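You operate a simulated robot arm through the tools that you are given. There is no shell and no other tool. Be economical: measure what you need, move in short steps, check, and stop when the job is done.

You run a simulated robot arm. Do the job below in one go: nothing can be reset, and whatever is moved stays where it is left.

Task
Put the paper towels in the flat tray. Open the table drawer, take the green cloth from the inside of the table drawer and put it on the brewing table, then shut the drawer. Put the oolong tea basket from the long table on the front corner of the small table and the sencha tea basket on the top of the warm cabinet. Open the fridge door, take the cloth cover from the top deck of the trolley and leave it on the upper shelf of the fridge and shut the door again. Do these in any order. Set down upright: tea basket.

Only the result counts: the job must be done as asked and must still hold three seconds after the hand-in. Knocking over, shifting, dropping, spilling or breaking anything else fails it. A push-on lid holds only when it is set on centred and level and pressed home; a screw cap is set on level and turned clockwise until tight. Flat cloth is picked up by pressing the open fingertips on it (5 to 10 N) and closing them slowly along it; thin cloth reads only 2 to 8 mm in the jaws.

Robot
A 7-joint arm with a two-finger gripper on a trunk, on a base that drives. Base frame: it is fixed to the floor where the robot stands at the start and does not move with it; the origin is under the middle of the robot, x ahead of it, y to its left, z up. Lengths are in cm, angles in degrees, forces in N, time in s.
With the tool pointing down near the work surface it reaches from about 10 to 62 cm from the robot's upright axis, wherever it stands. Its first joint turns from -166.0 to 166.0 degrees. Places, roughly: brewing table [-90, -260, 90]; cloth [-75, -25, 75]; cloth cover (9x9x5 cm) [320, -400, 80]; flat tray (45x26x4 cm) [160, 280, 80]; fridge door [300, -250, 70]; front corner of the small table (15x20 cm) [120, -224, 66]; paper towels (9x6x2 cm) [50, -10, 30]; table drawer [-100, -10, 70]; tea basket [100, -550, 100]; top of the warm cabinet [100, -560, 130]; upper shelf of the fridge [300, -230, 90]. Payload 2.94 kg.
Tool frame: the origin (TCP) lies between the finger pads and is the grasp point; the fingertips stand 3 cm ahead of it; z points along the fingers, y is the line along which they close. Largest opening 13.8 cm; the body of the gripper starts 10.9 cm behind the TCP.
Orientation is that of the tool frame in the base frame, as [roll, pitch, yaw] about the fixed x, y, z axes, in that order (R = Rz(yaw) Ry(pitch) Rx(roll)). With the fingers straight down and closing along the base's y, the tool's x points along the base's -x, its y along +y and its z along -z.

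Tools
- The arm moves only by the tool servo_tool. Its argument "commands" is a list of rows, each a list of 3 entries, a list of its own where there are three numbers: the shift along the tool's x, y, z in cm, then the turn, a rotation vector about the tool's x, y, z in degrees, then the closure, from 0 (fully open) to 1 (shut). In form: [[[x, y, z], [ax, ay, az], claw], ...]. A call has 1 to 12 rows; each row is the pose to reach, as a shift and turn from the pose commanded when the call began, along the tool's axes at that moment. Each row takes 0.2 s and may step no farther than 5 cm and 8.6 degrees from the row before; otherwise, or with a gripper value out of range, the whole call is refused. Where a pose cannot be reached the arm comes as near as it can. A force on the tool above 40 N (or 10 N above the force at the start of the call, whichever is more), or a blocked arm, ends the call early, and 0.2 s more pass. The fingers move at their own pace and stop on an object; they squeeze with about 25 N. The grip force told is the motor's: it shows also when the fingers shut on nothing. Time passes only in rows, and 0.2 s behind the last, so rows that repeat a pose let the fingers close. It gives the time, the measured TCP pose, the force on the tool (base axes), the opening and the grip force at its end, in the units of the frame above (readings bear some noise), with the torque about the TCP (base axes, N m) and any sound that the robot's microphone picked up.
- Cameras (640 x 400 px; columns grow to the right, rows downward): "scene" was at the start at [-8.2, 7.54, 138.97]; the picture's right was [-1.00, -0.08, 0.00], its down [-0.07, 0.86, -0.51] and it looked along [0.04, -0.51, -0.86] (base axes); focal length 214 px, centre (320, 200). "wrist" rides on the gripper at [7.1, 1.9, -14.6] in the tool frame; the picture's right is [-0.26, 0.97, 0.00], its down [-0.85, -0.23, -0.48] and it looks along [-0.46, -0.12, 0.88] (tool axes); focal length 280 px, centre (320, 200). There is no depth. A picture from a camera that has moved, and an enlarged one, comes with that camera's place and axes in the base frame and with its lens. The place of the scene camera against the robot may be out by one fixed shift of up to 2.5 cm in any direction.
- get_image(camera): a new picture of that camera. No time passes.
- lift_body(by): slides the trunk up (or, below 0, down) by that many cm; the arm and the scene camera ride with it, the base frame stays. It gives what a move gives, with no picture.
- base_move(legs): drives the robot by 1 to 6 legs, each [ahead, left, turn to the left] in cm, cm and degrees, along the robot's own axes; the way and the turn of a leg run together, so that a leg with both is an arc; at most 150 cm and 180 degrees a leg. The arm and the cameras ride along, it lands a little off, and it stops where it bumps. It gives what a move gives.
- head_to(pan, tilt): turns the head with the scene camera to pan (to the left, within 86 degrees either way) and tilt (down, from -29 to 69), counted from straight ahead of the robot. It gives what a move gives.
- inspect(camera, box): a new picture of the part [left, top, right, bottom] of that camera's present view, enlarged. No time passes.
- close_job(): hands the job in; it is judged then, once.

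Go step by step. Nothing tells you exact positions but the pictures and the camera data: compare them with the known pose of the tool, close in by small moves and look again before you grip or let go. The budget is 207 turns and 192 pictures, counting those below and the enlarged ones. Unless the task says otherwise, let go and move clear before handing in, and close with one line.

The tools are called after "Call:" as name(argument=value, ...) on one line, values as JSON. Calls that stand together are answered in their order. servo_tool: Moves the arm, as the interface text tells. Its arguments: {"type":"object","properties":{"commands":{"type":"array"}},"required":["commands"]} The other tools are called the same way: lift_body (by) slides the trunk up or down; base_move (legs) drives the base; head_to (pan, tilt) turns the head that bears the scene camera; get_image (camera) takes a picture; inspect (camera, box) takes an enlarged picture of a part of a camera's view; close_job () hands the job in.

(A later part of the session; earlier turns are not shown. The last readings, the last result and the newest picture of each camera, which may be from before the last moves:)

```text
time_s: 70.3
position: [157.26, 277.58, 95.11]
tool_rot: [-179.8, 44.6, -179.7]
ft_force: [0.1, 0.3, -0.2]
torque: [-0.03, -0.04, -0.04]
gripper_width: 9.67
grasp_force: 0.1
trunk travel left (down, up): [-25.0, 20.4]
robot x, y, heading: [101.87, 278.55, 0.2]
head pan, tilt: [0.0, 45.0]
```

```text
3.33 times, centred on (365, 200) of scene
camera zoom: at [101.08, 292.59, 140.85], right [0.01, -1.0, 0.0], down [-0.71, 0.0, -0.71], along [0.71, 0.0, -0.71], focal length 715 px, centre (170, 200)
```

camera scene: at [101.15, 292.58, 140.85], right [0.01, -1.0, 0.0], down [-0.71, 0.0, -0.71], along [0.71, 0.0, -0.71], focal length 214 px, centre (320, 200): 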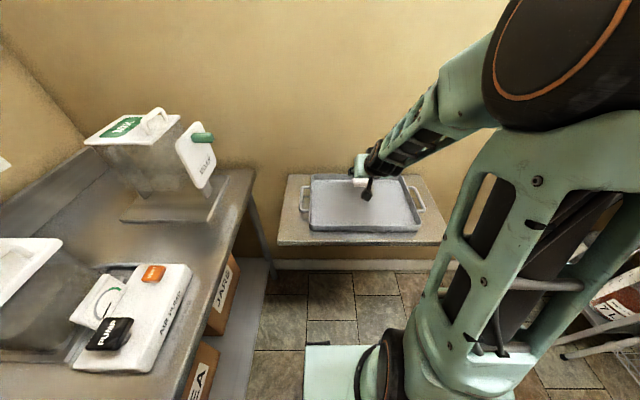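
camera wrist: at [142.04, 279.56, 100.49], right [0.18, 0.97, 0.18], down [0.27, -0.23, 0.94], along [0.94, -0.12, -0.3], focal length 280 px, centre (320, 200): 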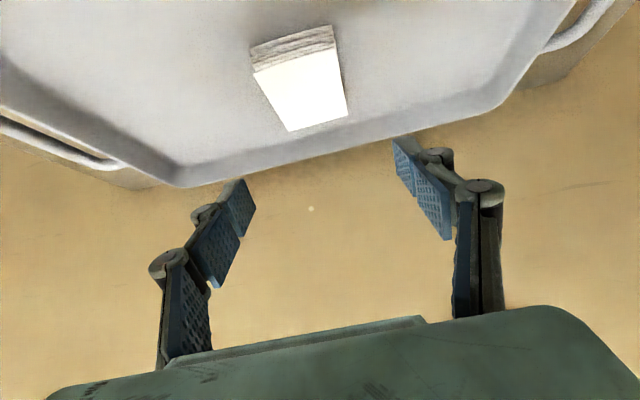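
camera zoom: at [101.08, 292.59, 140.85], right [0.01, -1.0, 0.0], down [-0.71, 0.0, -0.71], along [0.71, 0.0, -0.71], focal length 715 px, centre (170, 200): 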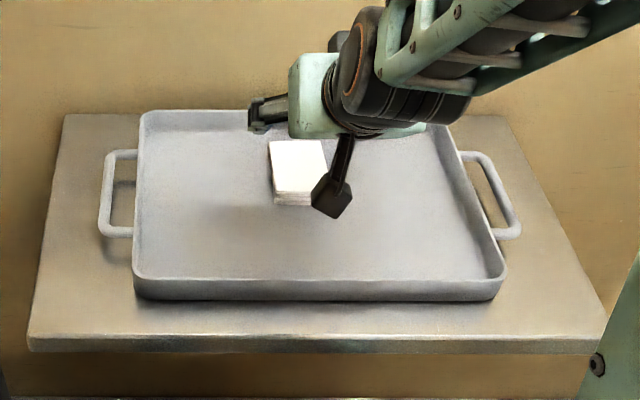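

Towels are in the tray. Drive back, re-fold the arm to the carry pose, and return down the corridor.

Call:
base_move(legs=[[-60, 0, 0]])

Call:
servo_tool(commands=[[[2, -1, 0], [0, 7, 0], 0.3], [[4, -2, 0], [0, 14, 0], 0.3], [[6, -3, 0], [0, 21, 0], 0.3], [[8, -4, -0.3], [0, 28, 0], 0.3], [[10, -5, -0.6], [0, 35, 0], 0.3], [[12, -6, -1], [0, 40, 0], 0.3], [[14.1, -7, -1.4], [0, 45, 0], 0.3], [[14.1, -7, -1.4], [0, 45, 0], 0.3]])

Call:
base_move(legs=[[-70, 0, 0], [0, 0, -90], [140, 0, 0]])

Call:
head_to(pan=10, tilt=30)

Call:
get_image(camera="scene")

```text
time_s: 73.7
position: [97.14, 277.13, 95.06]
tool_rot: [-179.8, 44.6, -180.0]
ft_force: [-0.2, -0.5, 0.2]
torque: [-0.02, -0.01, -0.01]
gripper_width: 9.65
grasp_force: 0.1
trunk travel left (down, up): [-25.0, 20.4]
robot x, y, heading: [41.54, 278.03, 0.2]
head pan, tilt: [0.0, 45.0]
```

```text
time_s: 75.5
position: [86.03, 270.13, 86.16]
tool_rot: [-179.8, -0.5, 179.9]
ft_force: [1.0, 0.5, 0.0]
torque: [-0.01, -0.01, 0.0]
gripper_width: 9.67
grasp_force: 0.0
trunk travel left (down, up): [-25.0, 20.4]
robot x, y, heading: [41.31, 278.21, 0.1]
head pan, tilt: [0.0, 45.0]
```

```text
time_s: 89.7
position: [-38.68, 94.17, 86.21]
tool_rot: [-179.8, -0.3, 89.2]
ft_force: [0.5, -0.5, 0.2]
torque: [0.02, -0.02, -0.02]
gripper_width: 9.63
grasp_force: 0.0
trunk travel left (down, up): [-25.0, 20.4]
robot x, y, heading: [-30.24, 138.73, -90.6]
head pan, tilt: [0.0, 45.0]
```

```text
time_s: 90.5
position: [-38.71, 94.22, 86.2]
tool_rot: [-179.8, -0.3, 89.2]
ft_force: [-1.1, -0.6, -0.9]
torque: [0.02, 0.03, -0.05]
gripper_width: 9.68
grasp_force: 0.0
trunk travel left (down, up): [-25.0, 20.4]
robot x, y, heading: [-30.79, 138.59, -90.5]
head pan, tilt: [10.0, 30.0]
```

```text
153 pictures are left
camera scene: at [-15.87, 138.46, 143.11], right [-0.99, -0.16, 0.0], down [-0.08, 0.49, -0.87], along [0.14, -0.85, -0.5], focal length 214 px, centre (320, 200)
```

scene: 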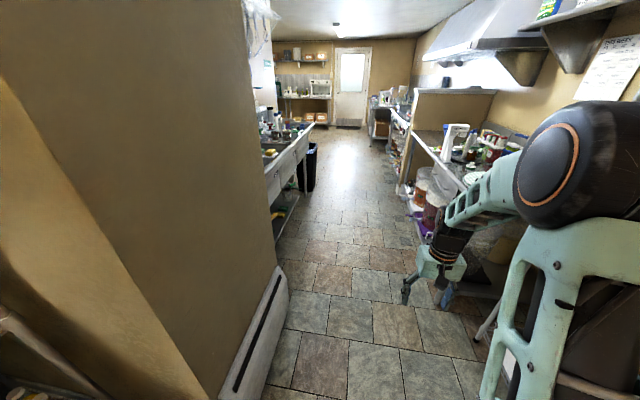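

Now drive next to the drawer table, shift toward the sink side for turning room, and look.

Call:
base_move(legs=[[100, 0, 0], [58, 18, 0]])

Call:
head_to(pan=-80, tilt=35)

Call:
get_image(camera="scene")

Call:
head_to(pan=-30, tilt=40)

Call:
get_image(camera="scene")

```text
time_s: 98.7
position: [-21.41, -63.7, 86.18]
tool_rot: [-179.8, -0.4, 89.6]
ft_force: [1.3, 0.1, 0.3]
torque: [0.01, 0.0, -0.01]
gripper_width: 9.66
grasp_force: 0.1
trunk travel left (down, up): [-25.0, 20.4]
robot x, y, heading: [-13.67, -19.16, -90.1]
head pan, tilt: [10.0, 30.0]
```

```text
time_s: 100.3
position: [-21.46, -63.59, 86.15]
tool_rot: [-179.9, -0.5, 89.7]
ft_force: [-0.1, 0.5, 0.6]
torque: [-0.02, 0.03, 0.0]
gripper_width: 9.64
grasp_force: 0.0
trunk travel left (down, up): [-25.0, 20.4]
robot x, y, heading: [-13.41, -19.08, -90.1]
head pan, tilt: [-80.0, 35.0]
```

```text
152 pictures are left
camera scene: at [-9.18, -11.99, 142.33], right [-0.17, 0.99, 0.0], down [0.57, 0.1, -0.82], along [-0.81, -0.14, -0.57], focal length 214 px, centre (320, 200)
```

scene: 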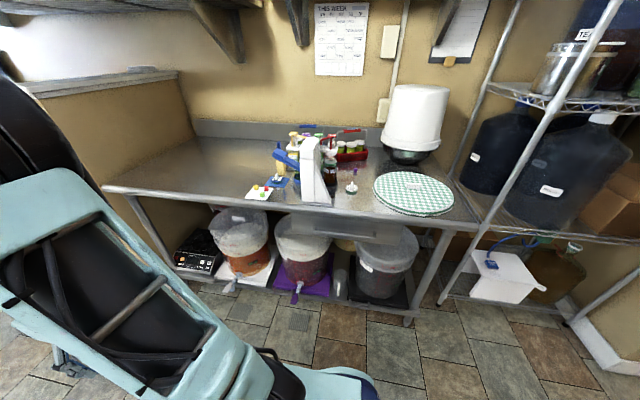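

```text
time_s: 101.5
position: [-21.47, -63.78, 86.23]
tool_rot: [-179.8, -0.5, 89.7]
ft_force: [-0.5, -0.6, -0.1]
torque: [0.07, 0.01, 0.01]
gripper_width: 9.63
grasp_force: 0.1
trunk travel left (down, up): [-25.0, 20.4]
robot x, y, heading: [-13.03, -19.51, -90.4]
head pan, tilt: [-30.0, 40.0]
```

```text
151 pictures are left
camera scene: at [-4.79, -17.82, 141.58], right [-0.86, 0.5, 0.0], down [0.32, 0.56, -0.77], along [-0.39, -0.66, -0.64], focal length 214 px, centre (320, 200)
```

scene: 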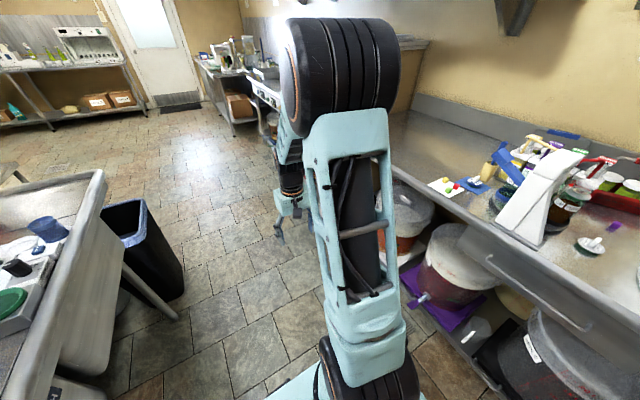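

The drawer is under the near table top (front x≈-80, y -32..9). I turn to face it and look closely.

Call:
base_move(legs=[[0, 0, -90]])

Call:
head_to(pan=0, tilt=45)

Call:
get_image(camera="scene")

Call:
get_image(camera="wrist")

```text
time_s: 105.8
position: [-57.75, -10.68, 86.19]
tool_rot: [-179.8, -0.5, -0.9]
ft_force: [0.2, 0.4, -0.1]
torque: [0.02, 0.02, 0.0]
gripper_width: 9.62
grasp_force: 0.0
trunk travel left (down, up): [-25.0, 20.4]
robot x, y, heading: [-13.17, -19.02, 179.4]
head pan, tilt: [-30.0, 40.0]
```

```text
time_s: 106.7
position: [-57.74, -10.72, 86.13]
tool_rot: [-179.8, -0.4, -0.9]
ft_force: [-0.1, 0.0, -0.7]
torque: [0.0, 0.0, 0.01]
gripper_width: 9.66
grasp_force: 0.1
trunk travel left (down, up): [-25.0, 20.4]
robot x, y, heading: [-13.27, -19.53, 179.2]
head pan, tilt: [0.0, 45.0]
```

```text
150 pictures are left
camera scene: at [-14.31, -31.93, 140.85], right [0.01, 1.0, 0.0], down [0.71, -0.01, -0.71], along [-0.71, 0.01, -0.71], focal length 214 px, centre (320, 200)
```

scene: 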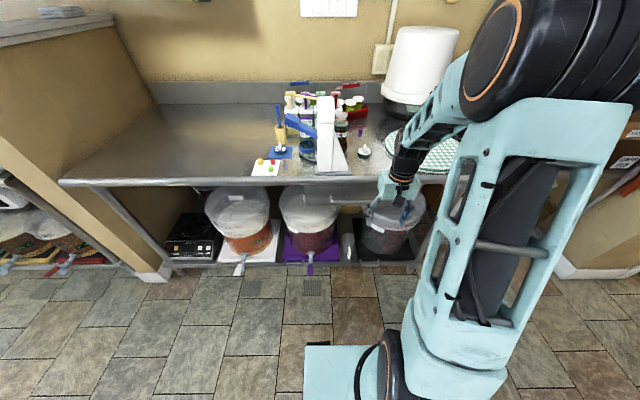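

```text
149 pictures are left
camera wrist: at [-50.86, -12.76, 100.79], right [-0.28, -0.96, -0.01], down [-0.85, 0.24, 0.47], along [-0.45, 0.13, -0.88], focal length 280 px, centre (320, 200)
```

wrist: 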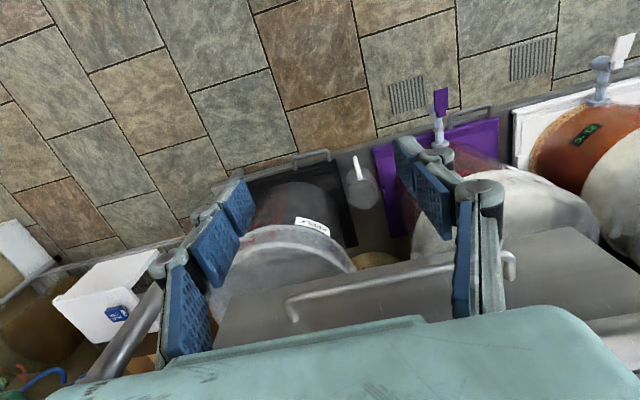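

Call:
inspect(camera="scene", box=[260, 150, 420, 250])

Call:
inspect(camera="wrist", box=[260, 220, 540, 395])

```text
4.00 times, centred on (340, 200) of scene
camera zoom: at [-14.31, -31.93, 140.85], right [0.01, 1.0, 0.0], down [0.71, -0.01, -0.71], along [-0.71, 0.01, -0.71], focal length 858 px, centre (240, 200)
```

zoom: 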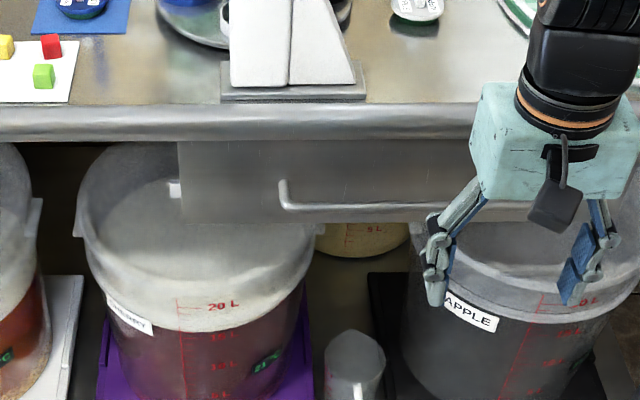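

```text
2.29 times, centred on (400, 308) of wrist
camera zoom: at [-50.86, -12.76, 100.79], right [-0.28, -0.96, -0.01], down [-0.85, 0.24, 0.47], along [-0.45, 0.13, -0.88], focal length 641 px, centre (137, -46)
```

zoom: 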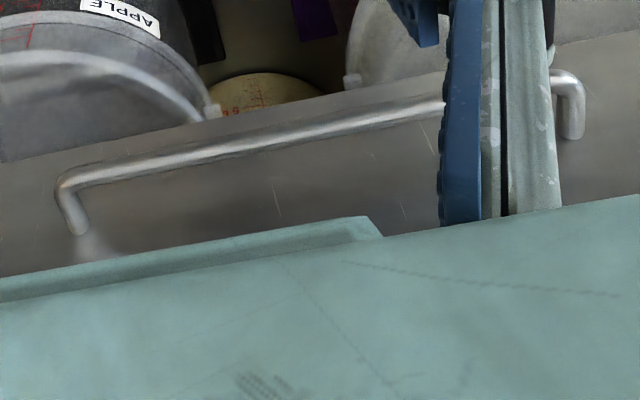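

Handle bar: x≈-75, z≈78, y from -26 to -2, about 2.5 cm off the drawer face. I tilt the tool to near horizontal in front of it.

Call:
servo_tool(commands=[[[-1, 0.4, 0.8], [0, -8.5, 0], 0.3], [[-2, 0.8, 1.6], [0, -17, 0], 0.3], [[-3, 1.2, 2.4], [0, -25.5, 0], 0.3], [[-4, 1.6, 3.2], [0, -34, 0], 0.3], [[-5, 2, 4], [0, -42.5, 0], 0.3], [[-6, 2.4, 4.8], [0, -51, 0], 0.3], [[-7, 2.8, 5.6], [0, -59, 0], 0.3], [[-7.5, 3.3, 6.4], [0, -67, 0], 0.3], [[-8, 3.3, 7], [0, -75, 0], 0.3], [[-8, 3.3, 7], [0, -75, 0], 0.3]])

Call:
get_image(camera="scene")

Call:
get_image(camera="wrist")

```text
time_s: 108.9
position: [-65.78, -13.84, 79.12]
tool_rot: [-179.3, 74.6, -0.2]
ft_force: [0.0, 0.0, -0.3]
torque: [-0.01, -0.01, 0.0]
gripper_width: 9.65
grasp_force: 0.0
trunk travel left (down, up): [-25.0, 20.4]
robot x, y, heading: [-12.96, -19.28, 179.4]
head pan, tilt: [0.0, 45.0]
```

```text
146 pictures are left
camera scene: at [-14.33, -31.93, 140.85], right [0.01, 1.0, 0.0], down [0.71, -0.01, -0.71], along [-0.71, 0.01, -0.71], focal length 214 px, centre (320, 200)
```

scene: 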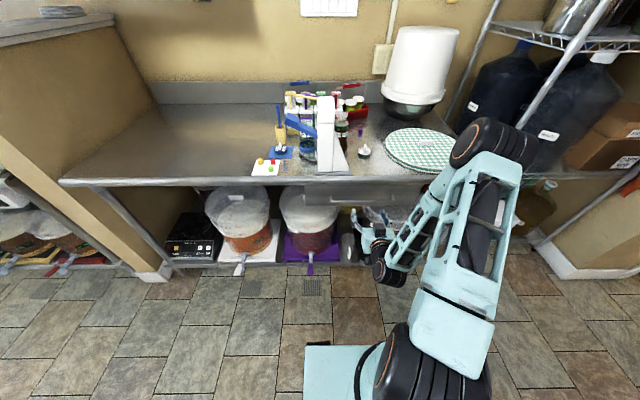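

```text
145 pictures are left
camera wrist: at [-49.93, -16.01, 76.11], right [-0.08, -0.96, 0.25], down [0.24, 0.22, 0.95], along [-0.97, 0.14, 0.21], focal length 280 px, centre (320, 200)
```

wrist: 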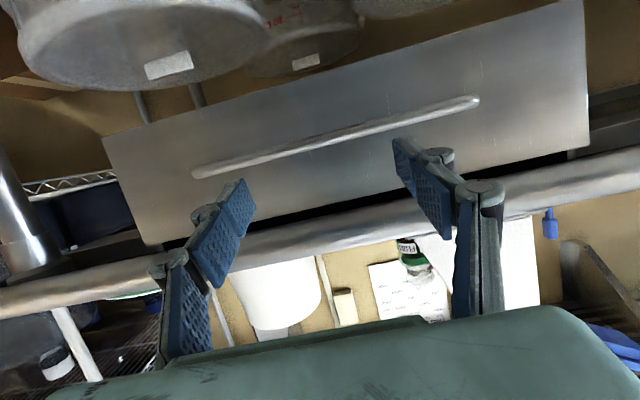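

Bar is at z≈76.3, x≈-77. Roll the hand 90° so the fingers close vertically.

Call:
servo_tool(commands=[[[0, 0, 0], [0, 0, 8.5], 0.3], [[0, 0, 0], [0, 0, 17], 0.3], [[0, 0, 0], [0, 0, 25.5], 0.3], [[0, 0, 0], [0, 0, 34], 0.3], [[0, 0, 0], [0, 0, 42.5], 0.3], [[0, 0, 0], [0, 0, 51], 0.3], [[0, 0, 0], [0, 0, 59.5], 0.3], [[0, 0, 0], [0, 0, 68], 0.4], [[0, 0, 0], [0, 0, 76], 0.5], [[0, 0, 0], [0, 0, 84], 0.55], [[0, 0, 0], [0, 0, 90], 0.6], [[0, 0, 0], [0, 0, 90], 0.6]])

Call:
get_image(camera="wrist")

Call:
inspect(camera="scene", box=[260, 130, 500, 280])

```text
time_s: 111.5
position: [-65.81, -13.76, 79.15]
tool_rot: [105.3, 0.1, -90.9]
ft_force: [-0.1, -0.8, 0.6]
torque: [0.03, 0.01, -0.02]
gripper_width: 5.52
grasp_force: 0.1
trunk travel left (down, up): [-25.0, 20.4]
robot x, y, heading: [-13.16, -19.34, 179.5]
head pan, tilt: [0.0, 45.0]
```

```text
144 pictures are left
camera wrist: at [-52.37, -21.13, 84.83], right [-0.25, 0.26, 0.93], down [0.53, 0.84, -0.09], along [-0.81, 0.47, -0.35], focal length 280 px, centre (320, 200)
```

wrist: 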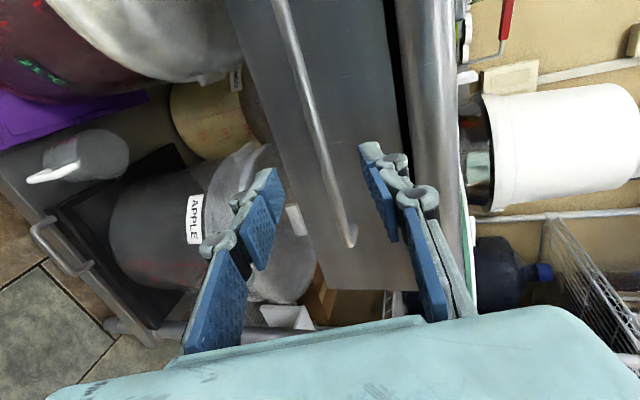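

```text
2.67 times, centred on (380, 205) of scene
camera zoom: at [-14.31, -31.93, 140.85], right [0.01, 1.0, 0.0], down [0.71, -0.01, -0.71], along [-0.71, 0.01, -0.71], focal length 572 px, centre (160, 187)
```

zoom: 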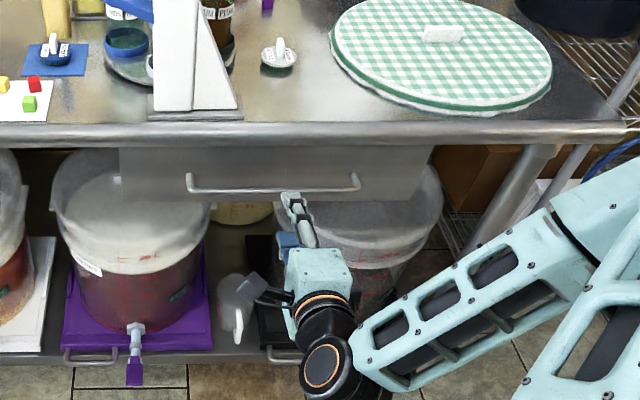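

Aligned with the bar. Approach most of the way and look.

Call:
servo_tool(commands=[[[0, 0, 3], [0, 0, 0], 0.6], [[0, 0.1, 6], [0, 0, 0], 0.6], [[0, 0.15, 8], [0, 0, 0], 0.6], [[0, 0.15, 8], [0, 0, 0], 0.6]])

Call:
get_image(camera="wrist")

Call:
inspect(camera="scene", box=[330, 160, 430, 222])

```text
time_s: 112.5
position: [-73.71, -13.64, 77.06]
tool_rot: [105.4, 0.2, -90.9]
ft_force: [0.2, -0.7, 0.6]
torque: [0.02, 0.0, 0.0]
gripper_width: 5.54
grasp_force: 0.1
trunk travel left (down, up): [-25.0, 20.4]
robot x, y, heading: [-13.39, -19.14, 179.4]
head pan, tilt: [0.0, 45.0]
```

```text
142 pictures are left
camera wrist: at [-60.18, -21.02, 82.79], right [-0.25, 0.26, 0.93], down [0.53, 0.84, -0.09], along [-0.81, 0.47, -0.35], focal length 280 px, centre (320, 200)
```

wrist: 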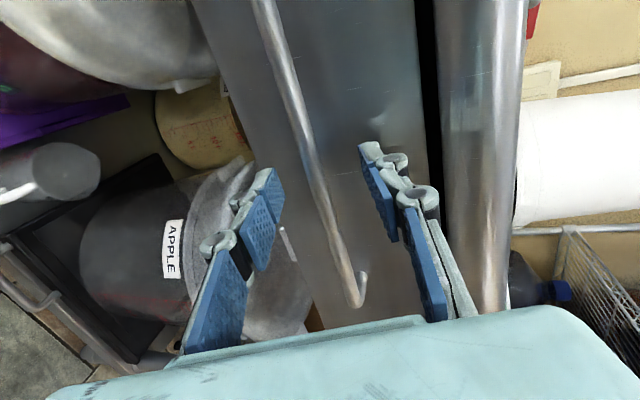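

```text
6.40 times, centred on (380, 191) of scene
camera zoom: at [-14.32, -31.93, 140.85], right [0.01, 1.0, 0.0], down [0.71, -0.01, -0.71], along [-0.71, 0.01, -0.71], focal length 1373 px, centre (-64, 258)
```

zoom: 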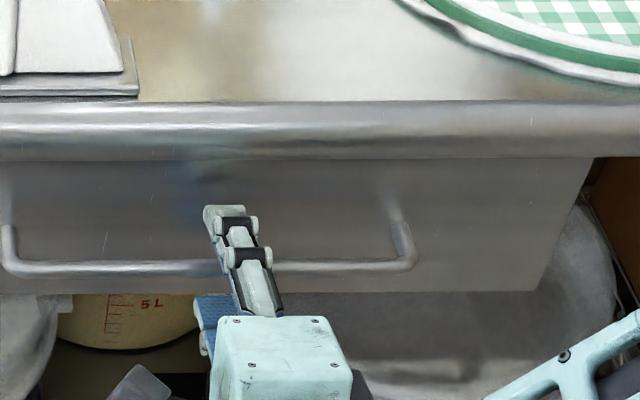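

Bar lies between the fingers; move 2.2 cm further and close.

Call:
servo_tool(commands=[[[0, 0, 1.2], [0, 0, 0], 0.6], [[0, 0, 2.0], [0, 0, 0], 0.6], [[0, 0, 2.0], [0, 0, 0], 0.8], [[0, 0, 2.0], [0, 0, 0], 1], [[0, 0, 2.0], [0, 0, 0], 1], [[0, 0, 2.0], [0, 0, 0], 1]])

Call:
get_image(camera="wrist")

```text
time_s: 113.9
position: [-75.4, -13.68, 76.4]
tool_rot: [105.8, 0.2, -90.9]
ft_force: [0.3, 0.4, -12.2]
torque: [0.03, -0.02, -0.09]
gripper_width: 1.0
grasp_force: 37.0
trunk travel left (down, up): [-25.0, 20.4]
robot x, y, heading: [-13.38, -19.12, 179.4]
head pan, tilt: [0.0, 45.0]
```

```text
140 pictures are left
camera wrist: at [-62.09, -21.0, 82.14], right [-0.26, 0.26, 0.93], down [0.53, 0.84, -0.09], along [-0.81, 0.47, -0.36], focal length 280 px, centre (320, 200)
```

wrist: 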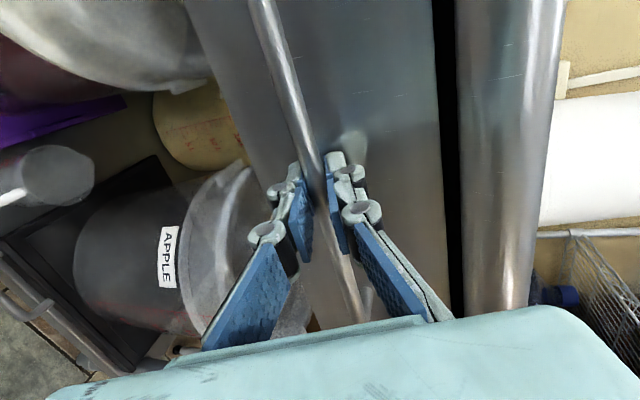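

Gripped on the bar. Pull outwards gently.

Call:
servo_tool(commands=[[[0, -0.3, -1], [0, 0, 0], 1], [[0, -0.7, -2.5], [0, 0, 0], 1], [[0, -1.35, -4.8], [0, 0, 0], 1], [[0, -2, -7.2], [0, 0, 0], 1], [[0, -2.7, -9.6], [0, 0, 0], 1], [[0, -2.7, -9.6], [0, 0, 0], 1]])

Call:
get_image(camera="scene")

```text
time_s: 115.3
position: [-65.51, -13.66, 76.36]
tool_rot: [105.5, 0.1, -91.0]
ft_force: [1.3, 3.9, -19.3]
torque: [-0.1, -0.02, 0.44]
gripper_width: 1.03
grasp_force: 37.5
trunk travel left (down, up): [-25.0, 20.4]
robot x, y, heading: [-13.45, -19.59, 179.3]
head pan, tilt: [0.0, 45.0]
```

```text
139 pictures are left
camera scene: at [-14.47, -31.87, 140.85], right [0.01, 1.0, 0.0], down [0.71, -0.01, -0.71], along [-0.71, 0.01, -0.71], focal length 214 px, centre (320, 200)
```

scene: 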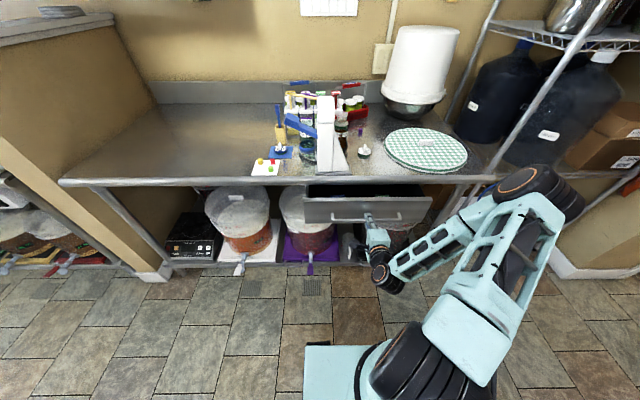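

Drawer is coming. Pull on by driving back 16 cm.

Call:
base_move(legs=[[-16, 0, 0]])

Call:
get_image(camera="scene")

```text
time_s: 116.7
position: [-49.72, -13.57, 76.45]
tool_rot: [105.6, 0.2, -91.3]
ft_force: [2.4, 13.6, -18.4]
torque: [0.04, 0.02, 0.08]
gripper_width: 1.04
grasp_force: 37.5
trunk travel left (down, up): [-25.0, 20.4]
robot x, y, heading: [2.37, -19.84, 179.5]
head pan, tilt: [0.0, 45.0]
```

```text
138 pictures are left
camera scene: at [1.35, -31.98, 140.87], right [0.01, 1.0, 0.0], down [0.71, -0.01, -0.71], along [-0.71, 0.01, -0.71], focal length 214 px, centre (320, 200)
```

scene: 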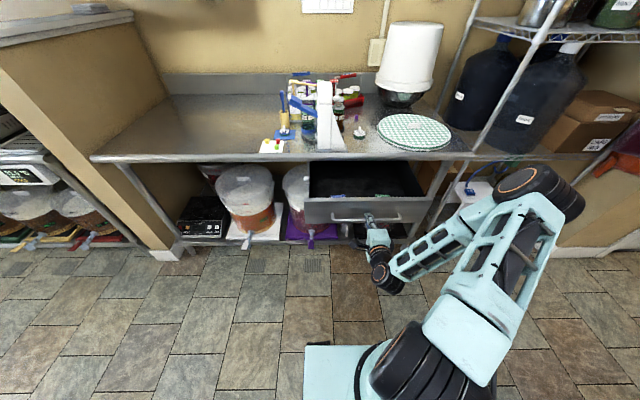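

Call:
inspect(camera="scene", box=[290, 150, 450, 250])

```text
4.00 times, centred on (370, 200) of scene
camera zoom: at [1.35, -31.98, 140.87], right [0.01, 1.0, 0.0], down [0.71, -0.01, -0.71], along [-0.71, 0.01, -0.71], focal length 858 px, centre (120, 200)
```

zoom: 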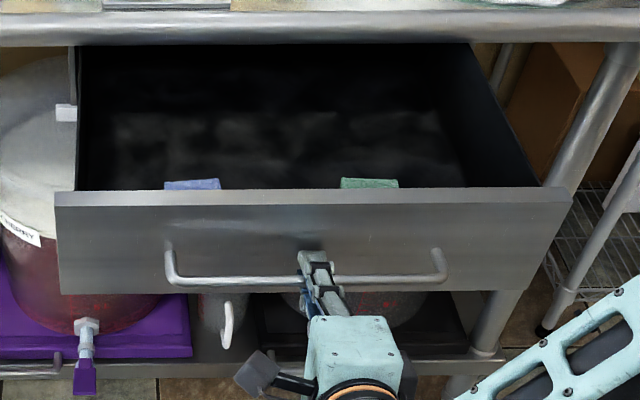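

Drawer is open; green cloth lies right behind the front at y≈-2. Release the bar, back off and roll the hand back.

Call:
servo_tool(commands=[[[0, 0, 0], [0, 0, 0], 0.7], [[0, 0, 0], [0, 0, 0], 0.6], [[0, 0, -2], [0, 0, -4], 0.6], [[0, 0, -5], [0, 0, -12], 0.6], [[0, 0, -8], [0, 0, -20], 0.6], [[0, 0, -8], [0, 0, -28], 0.6], [[0, 0, -8], [0, 0, -36], 0.6], [[0, 0, -8], [0, 0, -44], 0.6], [[0, 0, -8], [0, 0, -52], 0.6], [[0, 0, -8], [0, 0, -60], 0.6], [[0, 0, -8], [0, 0, -68], 0.6], [[0, 0, -8], [0, 0, -76], 0.6]])

Call:
get_image(camera="scene")

```text
time_s: 119.3
position: [-44.03, -13.17, 75.92]
tool_rot: [139.8, 69.7, -43.4]
ft_force: [0.9, -0.2, 0.2]
torque: [0.01, -0.01, 0.03]
gripper_width: 5.53
grasp_force: 0.0
out of reach, approached as far as the arm can: row 4, 5, 6, 7, 8, 9, 10, 11, 12
trunk travel left (down, up): [-25.0, 20.4]
robot x, y, heading: [2.53, -19.29, 179.1]
head pan, tilt: [0.0, 45.0]
```

```text
136 pictures are left
camera scene: at [1.5, -32.11, 140.85], right [0.01, 1.0, 0.0], down [0.71, -0.01, -0.71], along [-0.71, 0.01, -0.71], focal length 214 px, centre (320, 200)
```

scene: 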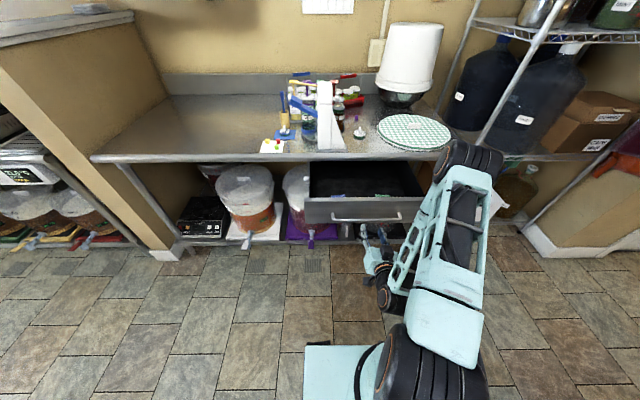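

Now lift the trunk and bring the tool vertical.

Call:
lift_body(by=20)

Call:
servo_tool(commands=[[[0, 0, 0], [0, 0, -7], 0.6], [[0, 0, 0], [0, 0, -14], 0.6], [[0, 0, 0], [0, 0, -14], 0.6]])

Call:
servo_tool(commands=[[[0, 0, 0], [0, 8.5, 0], 0.6], [[0, 0, 0], [0, 17, 0], 0.6], [[0, 0, 0], [0, 25.5, 0], 0.6], [[0, 0, 0], [0, 34, 0], 0.6], [[0, 0, 0], [0, 42.5, 0], 0.6], [[0, 0, 0], [0, 51, 0], 0.6], [[0, 0, 0], [0, 59.5, 0], 0.6], [[0, 0, 0], [0, 67, 0], 0.6], [[0, 0, 0], [0, 74.5, 0], 0.6], [[0, 0, 0], [0, 74.5, 0], 0.6]])

Call:
get_image(camera="scene")

```text
time_s: 121.5
position: [-44.11, -13.26, 96.03]
tool_rot: [139.5, 69.5, -43.7]
ft_force: [0.2, -0.2, 0.1]
torque: [0.01, -0.02, 0.0]
gripper_width: 5.52
grasp_force: 0.0
trunk travel left (down, up): [-45.0, 0.4]
robot x, y, heading: [2.54, -19.16, 179.3]
head pan, tilt: [0.0, 45.0]
```

```text
time_s: 122.3
position: [-44.05, -13.37, 95.87]
tool_rot: [-178.4, 74.6, 0.4]
ft_force: [0.0, -0.9, 1.1]
torque: [0.01, 0.02, 0.01]
gripper_width: 5.54
grasp_force: 0.0
trunk travel left (down, up): [-45.0, 0.4]
robot x, y, heading: [2.65, -19.21, 179.1]
head pan, tilt: [0.0, 45.0]
```

```text
time_s: 124.5
position: [-44.2, -13.16, 96.08]
tool_rot: [-179.8, 0.1, -1.1]
ft_force: [0.4, -0.6, 0.5]
torque: [-0.01, 0.01, 0.0]
gripper_width: 5.51
grasp_force: 0.1
out of reach, approached as far as the arm can: row 1, 2, 3
trunk travel left (down, up): [-45.0, 0.4]
robot x, y, heading: [2.55, -19.26, 179.1]
head pan, tilt: [0.0, 45.0]
```

```text
135 pictures are left
camera scene: at [1.51, -32.11, 160.85], right [0.01, 1.0, 0.0], down [0.71, -0.01, -0.71], along [-0.71, 0.01, -0.71], focal length 214 px, centre (320, 200)
```

scene: 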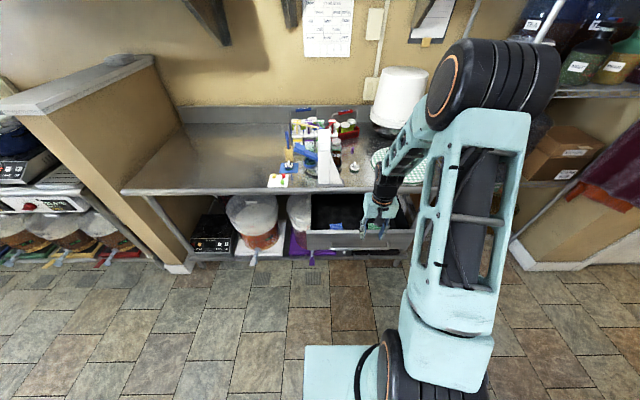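

Tool is vertical. Move the base ahead 14 cm so the cloth is in reach, and look with the wrist camera.

Call:
base_move(legs=[[14, -8, 0]])

Call:
get_image(camera="wrist")

Call:
inspect(camera="scene", box=[270, 150, 470, 275])

```text
time_s: 125.9
position: [-57.98, -5.02, 95.96]
tool_rot: [-179.7, 0.1, -1.2]
ft_force: [-0.1, 0.5, -0.8]
torque: [-0.03, -0.04, -0.02]
gripper_width: 5.54
grasp_force: 0.1
trunk travel left (down, up): [-45.0, 0.4]
robot x, y, heading: [-11.25, -11.4, 179.3]
head pan, tilt: [0.0, 45.0]
```

```text
134 pictures are left
camera wrist: at [-50.95, -7.21, 110.48], right [-0.28, -0.96, 0.0], down [-0.84, 0.25, 0.48], along [-0.46, 0.14, -0.88], focal length 280 px, centre (320, 200)
```

wrist: 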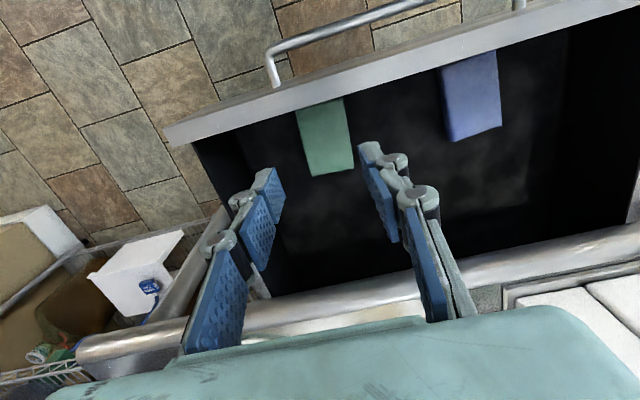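

```text
3.20 times, centred on (370, 212) of scene
camera zoom: at [-12.41, -23.97, 160.85], right [0.01, 1.0, 0.0], down [0.71, -0.01, -0.71], along [-0.71, 0.01, -0.71], focal length 686 px, centre (160, 160)
```

zoom: 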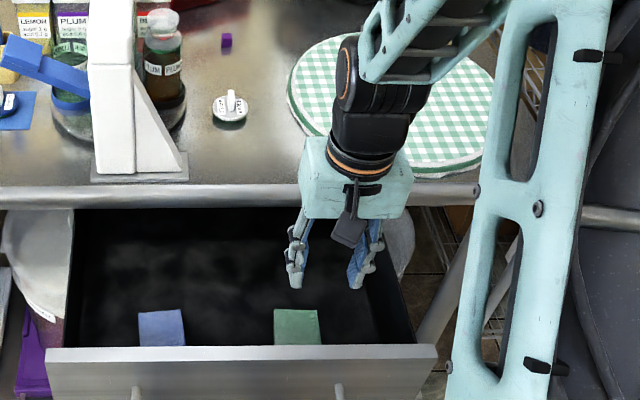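

Green cloth is flat at x -68..-58, y -7.4..-0.5 on the drawer floor (z≈70–74). Move above it and descend with 4.5 cm opening.

Call:
servo_tool(commands=[[[-3, -0.5, 2], [0, 0, 0], 0.67], [[-5.5, -1, 5], [0, 0, 0], 0.67], [[-5.5, -1, 9], [0, 0, 0], 0.67], [[-5.5, -1, 13], [0, 0, 0], 0.67], [[-5.5, -1, 16], [0, 0, 0], 0.67], [[-5.5, -1, 16], [0, 0, 0], 0.67]])

Call:
get_image(camera="wrist")

```text
time_s: 127.3
position: [-63.52, -3.94, 79.97]
tool_rot: [-179.6, 0.0, -1.3]
ft_force: [-0.1, 0.7, 0.2]
torque: [0.02, -0.01, 0.0]
gripper_width: 4.54
grasp_force: 0.0
trunk travel left (down, up): [-45.0, 0.4]
robot x, y, heading: [-11.22, -11.4, 179.2]
head pan, tilt: [0.0, 45.0]
```

```text
132 pictures are left
camera wrist: at [-56.41, -6.05, 94.49], right [-0.28, -0.96, 0.0], down [-0.84, 0.25, 0.48], along [-0.46, 0.14, -0.88], focal length 280 px, centre (320, 200)
```

wrist: 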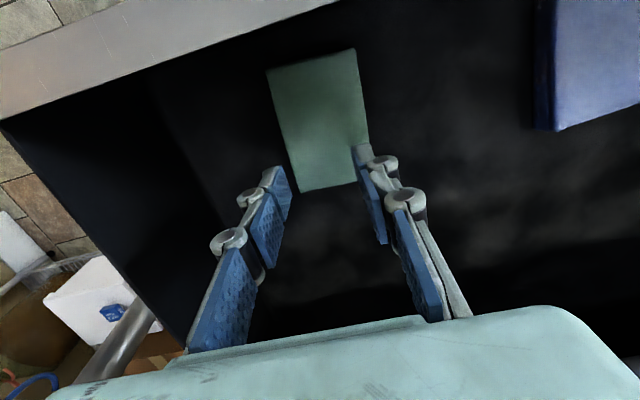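

Cloth centre ≈(-62.3,-4.7), z≈71. Descend close, then feel for contact in small steps.

Call:
servo_tool(commands=[[[1, 0.7, 2], [0, 0, 0], 0.67], [[1, 0.7, 4], [0, 0, 0], 0.67], [[1, 0.7, 5], [0, 0, 0], 0.67], [[1, 0.7, 5.3], [0, 0, 0], 0.67], [[1, 0.7, 5.3], [0, 0, 0], 0.67]])

Call:
get_image(camera="wrist")

```text
time_s: 128.0
position: [-63.41, -5.05, 76.94]
tool_rot: [-179.8, 1.3, -1.1]
ft_force: [-0.3, -10.7, 33.0]
torque: [-0.82, -0.39, -0.13]
gripper_width: 2.81
grasp_force: 13.9
trunk travel left (down, up): [-45.0, 0.4]
robot x, y, heading: [-11.26, -11.44, 179.3]
head pan, tilt: [0.0, 45.0]
stopped in row 3: the force on the tool passed its limit at 49 N (the readings are from after the stop); the commanded pose is now the measured one
```

```text
131 pictures are left
camera wrist: at [-56.02, -7.05, 91.23], right [-0.28, -0.96, 0.0], down [-0.83, 0.24, 0.5], along [-0.48, 0.14, -0.87], focal length 280 px, centre (320, 200)
```

wrist: 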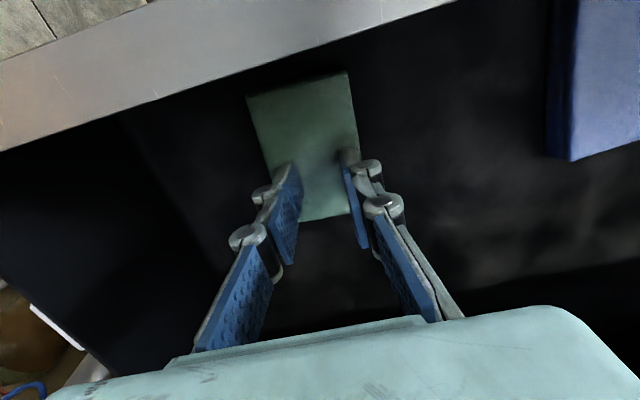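

Contact came higher than estimated (surface z≈74). Rise 1 cm and check.

Call:
servo_tool(commands=[[[0, 0, -0.6], [0, -1.3, 0], 0.67], [[0.5, 0, -1.3], [0, -1.3, 0], 0.67], [[0.8, -0.4, -1.3], [0, -1.3, 0], 0.67]])

Call:
get_image(camera="wrist")

```text
time_s: 128.8
position: [-62.03, -4.21, 77.6]
tool_rot: [-179.8, 2.0, -1.2]
ft_force: [0.0, -0.2, -0.4]
torque: [0.0, 0.04, -0.01]
gripper_width: 4.54
grasp_force: 0.0
trunk travel left (down, up): [-45.0, 0.4]
robot x, y, heading: [-11.42, -11.26, 179.3]
head pan, tilt: [0.0, 45.0]
```

```text
130 pictures are left
camera wrist: at [-54.66, -6.35, 91.85], right [-0.28, -0.96, 0.0], down [-0.83, 0.24, 0.51], along [-0.49, 0.14, -0.86], focal length 280 px, centre (320, 200)
```

wrist: 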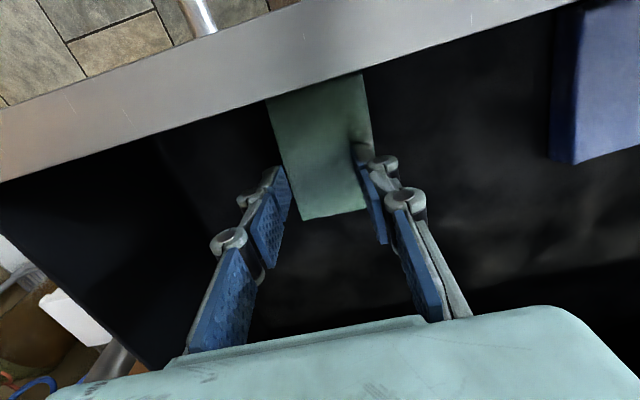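

Cloth is about 5.5 cm wide, centre (-62,-4.8). Narrow opening to 3.4 cm, re-centre, straighten, and press lightly.

Call:
servo_tool(commands=[[[0, 0.6, 0], [0, 2, 0], 0.755], [[0, 0.6, 0], [0, 2, 0], 0.755], [[0, 0.6, 0.3], [0, 2, 0], 0.755], [[0, 0.6, 0.5], [0, 2, 0], 0.755], [[0, 0.6, 0.5], [0, 2, 0], 0.755]])

```text
time_s: 130.0
position: [-62.28, -4.8, 77.07]
tool_rot: [-179.6, 0.0, -1.2]
ft_force: [0.0, -0.3, 0.0]
torque: [0.0, 0.0, -0.03]
gripper_width: 3.37
grasp_force: 0.0
trunk travel left (down, up): [-45.0, 0.4]
robot x, y, heading: [-11.7, -11.0, 179.3]
head pan, tilt: [0.0, 45.0]
```

Call:
servo_tool(commands=[[[0, 0, 0.3], [0, 0, 0], 0.755], [[0, 0, 0.5], [0, 0, 0], 0.755]])

```text
time_s: 130.6
position: [-62.23, -4.86, 76.83]
tool_rot: [-179.7, 0.3, -1.3]
ft_force: [2.5, -1.0, 16.3]
torque: [-0.11, -0.1, 0.0]
gripper_width: 3.43
grasp_force: 0.2
trunk travel left (down, up): [-45.0, 0.4]
robot x, y, heading: [-10.93, -11.18, 179.3]
head pan, tilt: [0.0, 45.0]
```

Call:
servo_tool(commands=[[[0, 0, -0.22], [0, 0, 0], 0.755], [[0, 0, -0.22], [0, 0, 0], 0.79], [[0, 0, -0.22], [0, 0, 0], 0.82], [[0, 0, -0.22], [0, 0, 0], 0.85], [[0, 0, -0.22], [0, 0, 0], 0.88], [[0, 0, -0.22], [0, 0, 0], 0.91], [[0, 0, -0.22], [0, 0, 0], 0.94], [[0, 0, -0.22], [0, 0, 0], 0.97], [[0, 0, -0.22], [0, 0, 0], 1], [[0, 0, -0.22], [0, 0, 0], 1]])

Call:
get_image(camera="wrist")

```text
time_s: 132.8
position: [-62.31, -4.83, 76.94]
tool_rot: [-179.7, 0.0, -1.2]
ft_force: [-0.1, 0.4, -0.1]
torque: [-0.02, 0.03, -0.03]
gripper_width: 0.0
grasp_force: 24.9
trunk travel left (down, up): [-45.0, 0.4]
robot x, y, heading: [-11.26, -11.05, 179.1]
head pan, tilt: [0.0, 45.0]
```

```text
129 pictures are left
camera wrist: at [-55.25, -6.97, 91.38], right [-0.28, -0.96, -0.01], down [-0.84, 0.25, 0.48], along [-0.46, 0.14, -0.88], focal length 280 px, centre (320, 200)
```

wrist: 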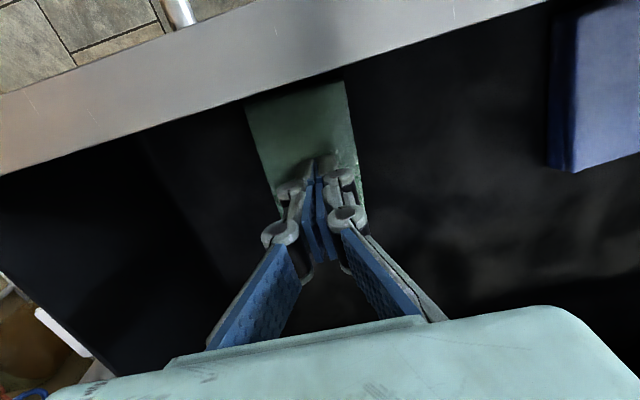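

No pinch—pressure was lost. Reopen and press to about 8 N, then close.

Call:
servo_tool(commands=[[[0, 0, -0.4], [0, 0, 0], 0.755], [[0, 0, -0.4], [0, 0, 0], 0.755], [[0, 0, 0.0], [0, 0, 0], 0.755], [[0, 0, 0.17], [0, 0, 0], 0.755]])

```text
time_s: 133.8
position: [-62.3, -4.85, 76.91]
tool_rot: [-179.7, 0.1, -1.2]
ft_force: [0.5, -0.2, 10.8]
torque: [-0.08, -0.06, 0.05]
gripper_width: 3.39
grasp_force: 0.0
trunk travel left (down, up): [-45.0, 0.4]
robot x, y, heading: [-10.98, -11.36, 179.3]
head pan, tilt: [0.0, 45.0]
```

Call:
servo_tool(commands=[[[0, 0, 0], [0, 0, 0], 0.78], [[0, 0, 0], [0, 0, 0], 0.8], [[0, 0, 0], [0, 0, 0], 0.82], [[0, 0, 0], [0, 0, 0], 0.84], [[0, 0, 0], [0, 0, 0], 0.86], [[0, 0, 0], [0, 0, 0], 0.88]])

Call:
get_image(camera="wrist")

```text
time_s: 135.2
position: [-62.22, -4.73, 76.62]
tool_rot: [-179.6, -0.1, -1.3]
ft_force: [0.2, 0.7, 8.0]
torque: [-0.05, -0.03, -0.03]
gripper_width: 1.58
grasp_force: 0.0
trunk travel left (down, up): [-45.0, 0.4]
robot x, y, heading: [-11.27, -11.34, 179.2]
head pan, tilt: [0.0, 45.0]
```

```text
128 pictures are left
camera wrist: at [-55.12, -6.91, 91.23], right [-0.28, -0.96, -0.01], down [-0.84, 0.25, 0.48], along [-0.46, 0.14, -0.88], focal length 280 px, centre (320, 200)
```

wrist: 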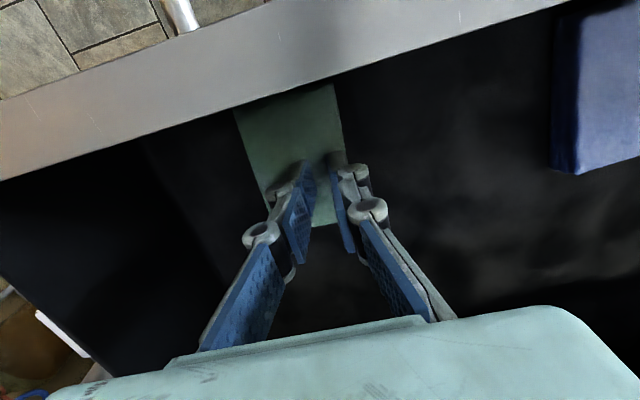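

Call:
servo_tool(commands=[[[0, 0, 0], [0, 0, 0], 0.9], [[0, 0, 0], [0, 0, 0], 0.92], [[0, 0, 0], [0, 0, 0], 0.94], [[0, 0, 0], [0, 0, 0], 0.96], [[0, 0, 0], [0, 0, 0], 0.98], [[0, 0, 0], [0, 0, 0], 1], [[0, 0, 0], [0, 0, 0], 1], [[0, 0, 0], [0, 0, 0], 1]])

Call:
get_image(camera="wrist")

```text
time_s: 137.0
position: [-62.39, -4.89, 76.66]
tool_rot: [-179.7, 0.0, -1.1]
ft_force: [0.6, -0.3, -1.0]
torque: [-0.02, -0.04, 0.02]
gripper_width: 0.02
grasp_force: 25.1
trunk travel left (down, up): [-45.0, 0.4]
robot x, y, heading: [-11.17, -11.09, 179.3]
head pan, tilt: [0.0, 45.0]
```

```text
127 pictures are left
camera wrist: at [-55.22, -6.97, 91.23], right [-0.28, -0.96, -0.01], down [-0.84, 0.25, 0.48], along [-0.46, 0.14, -0.88], focal length 280 px, centre (320, 200)
```

wrist: 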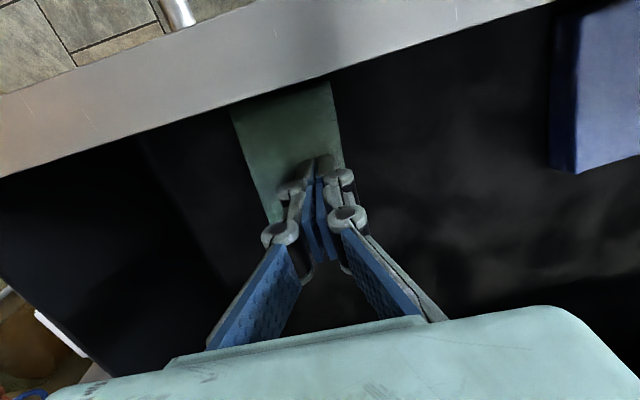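

Call:
servo_tool(commands=[[[0, 0, -2], [0, 0, 0], 1], [[1, 0, -6], [0, 0, 0], 0.6], [[2, 0, -10], [0, 0, 0], 0.3], [[2, 0, -10], [0, 0, 0], 0.3]])

Call:
inspect(camera="wrist", box=[200, 20, 520, 220])

Call:
inspect(camera="scene", box=[290, 200, 450, 300])

```text
time_s: 138.0
position: [-60.18, -4.93, 86.72]
tool_rot: [-179.7, 0.0, -1.2]
ft_force: [0.4, 0.0, 0.9]
torque: [0.0, 0.02, -0.02]
gripper_width: 9.68
grasp_force: 0.6
trunk travel left (down, up): [-45.0, 0.4]
robot x, y, heading: [-11.18, -10.98, 179.5]
head pan, tilt: [0.0, 45.0]
```

```text
2.00 times, centred on (360, 120) of wrist
camera zoom: at [-53.18, -7.07, 101.22], right [-0.28, -0.96, -0.01], down [-0.84, 0.25, 0.48], along [-0.46, 0.14, -0.88], focal length 561 px, centre (240, 360)
```

zoom: 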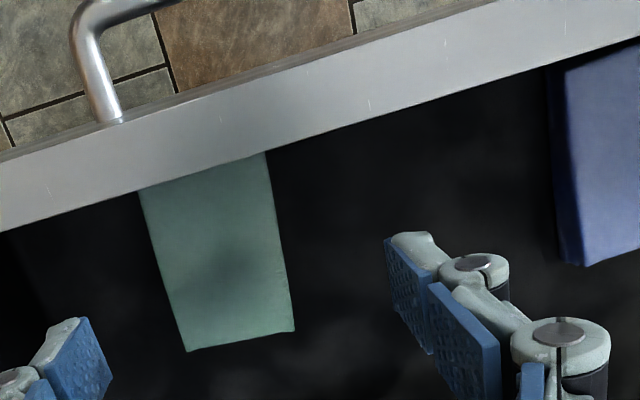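

```text
4.00 times, centred on (370, 250) of scene
camera zoom: at [-12.36, -24.0, 160.85], right [0.01, 1.0, 0.0], down [0.71, -0.01, -0.71], along [-0.71, 0.01, -0.71], focal length 858 px, centre (120, 0)
```

zoom: 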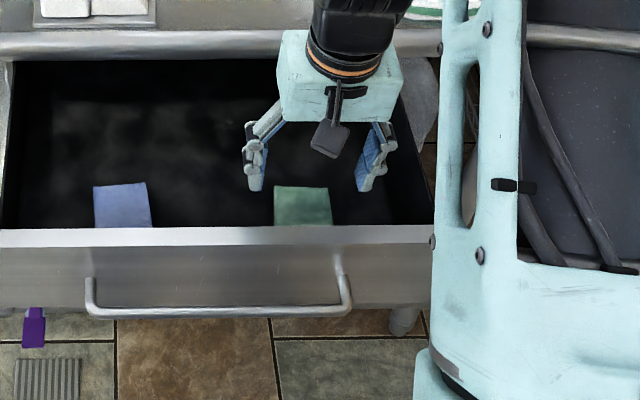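

The cloth is a folded block (~6 cm wide, ~3 cm high), so I grip it by its sides: centre (-62,-3.5).

Call:
servo_tool(commands=[[[-1.8, -1.4, 2], [0, 0, 2], 0.3], [[-1.8, -1.4, 6], [0, 0, 4], 0.3], [[-1.8, -1.4, 9], [0, 0, 4], 0.3], [[-1.8, -1.4, 11], [0, 0, 4], 0.3], [[-1.8, -1.4, 11.6], [0, 0, 4], 0.3], [[-1.8, -1.4, 11.6], [0, 0, 4], 0.3]])

Call:
get_image(camera="wrist")

```text
time_s: 139.4
position: [-62.05, -3.46, 75.03]
tool_rot: [-179.6, 0.1, -5.2]
ft_force: [-0.2, 0.0, 0.4]
torque: [0.01, 0.01, -0.01]
gripper_width: 9.68
grasp_force: 0.1
trunk travel left (down, up): [-45.0, 0.4]
robot x, y, heading: [-11.43, -11.31, 179.3]
head pan, tilt: [0.0, 45.0]
```

```text
124 pictures are left
camera wrist: at [-55.18, -6.08, 89.54], right [-0.35, -0.94, -0.01], down [-0.82, 0.3, 0.48], along [-0.45, 0.17, -0.88], focal length 280 px, centre (320, 200)
```

wrist: 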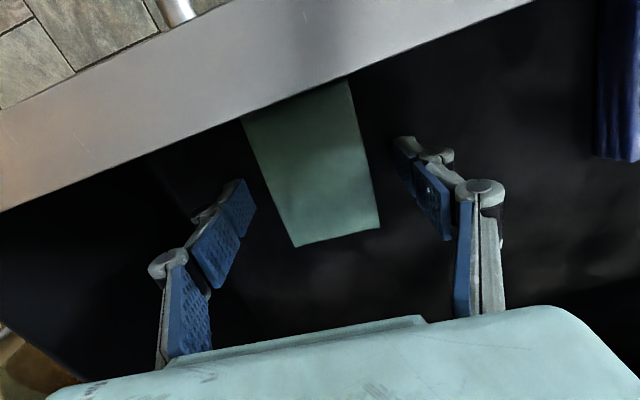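

Fingers straddle the cloth below its top. Close slowly.

Call:
servo_tool(commands=[[[0, 0, 0.3], [0, 0, 0], 0.4], [[0, 0, 0.3], [0, 0, 0], 0.5], [[0, 0, 0.3], [0, 0, 0], 0.6], [[0, 0, 0.3], [0, 0, 0], 0.7], [[0, 0, 0.3], [0, 0, 0], 0.85], [[0, 0, 0.3], [0, 0, 0], 1], [[0, 0, 0.3], [0, 0, 0], 1]])

Call:
get_image(camera="wrist")

```text
time_s: 141.0
position: [-62.02, -3.51, 74.8]
tool_rot: [-179.8, 0.0, -5.3]
ft_force: [-0.6, 0.6, 1.5]
torque: [-0.01, 0.04, 0.0]
gripper_width: 6.28
grasp_force: 25.1
trunk travel left (down, up): [-45.0, 0.4]
robot x, y, heading: [-10.83, -11.28, 179.3]
head pan, tilt: [0.0, 45.0]
```

```text
123 pictures are left
camera wrist: at [-55.19, -6.07, 89.27], right [-0.35, -0.94, -0.01], down [-0.82, 0.3, 0.48], along [-0.45, 0.17, -0.88], focal length 280 px, centre (320, 200)
```

wrist: 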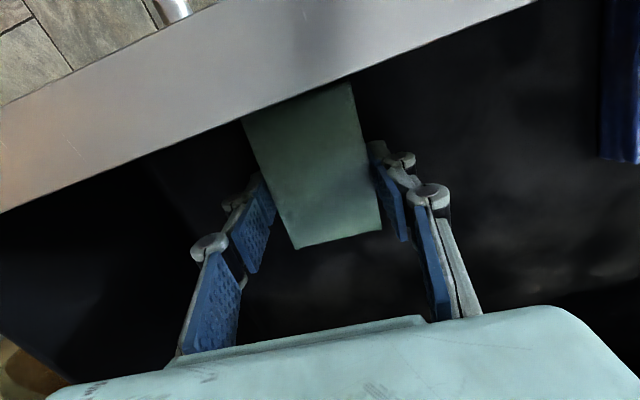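

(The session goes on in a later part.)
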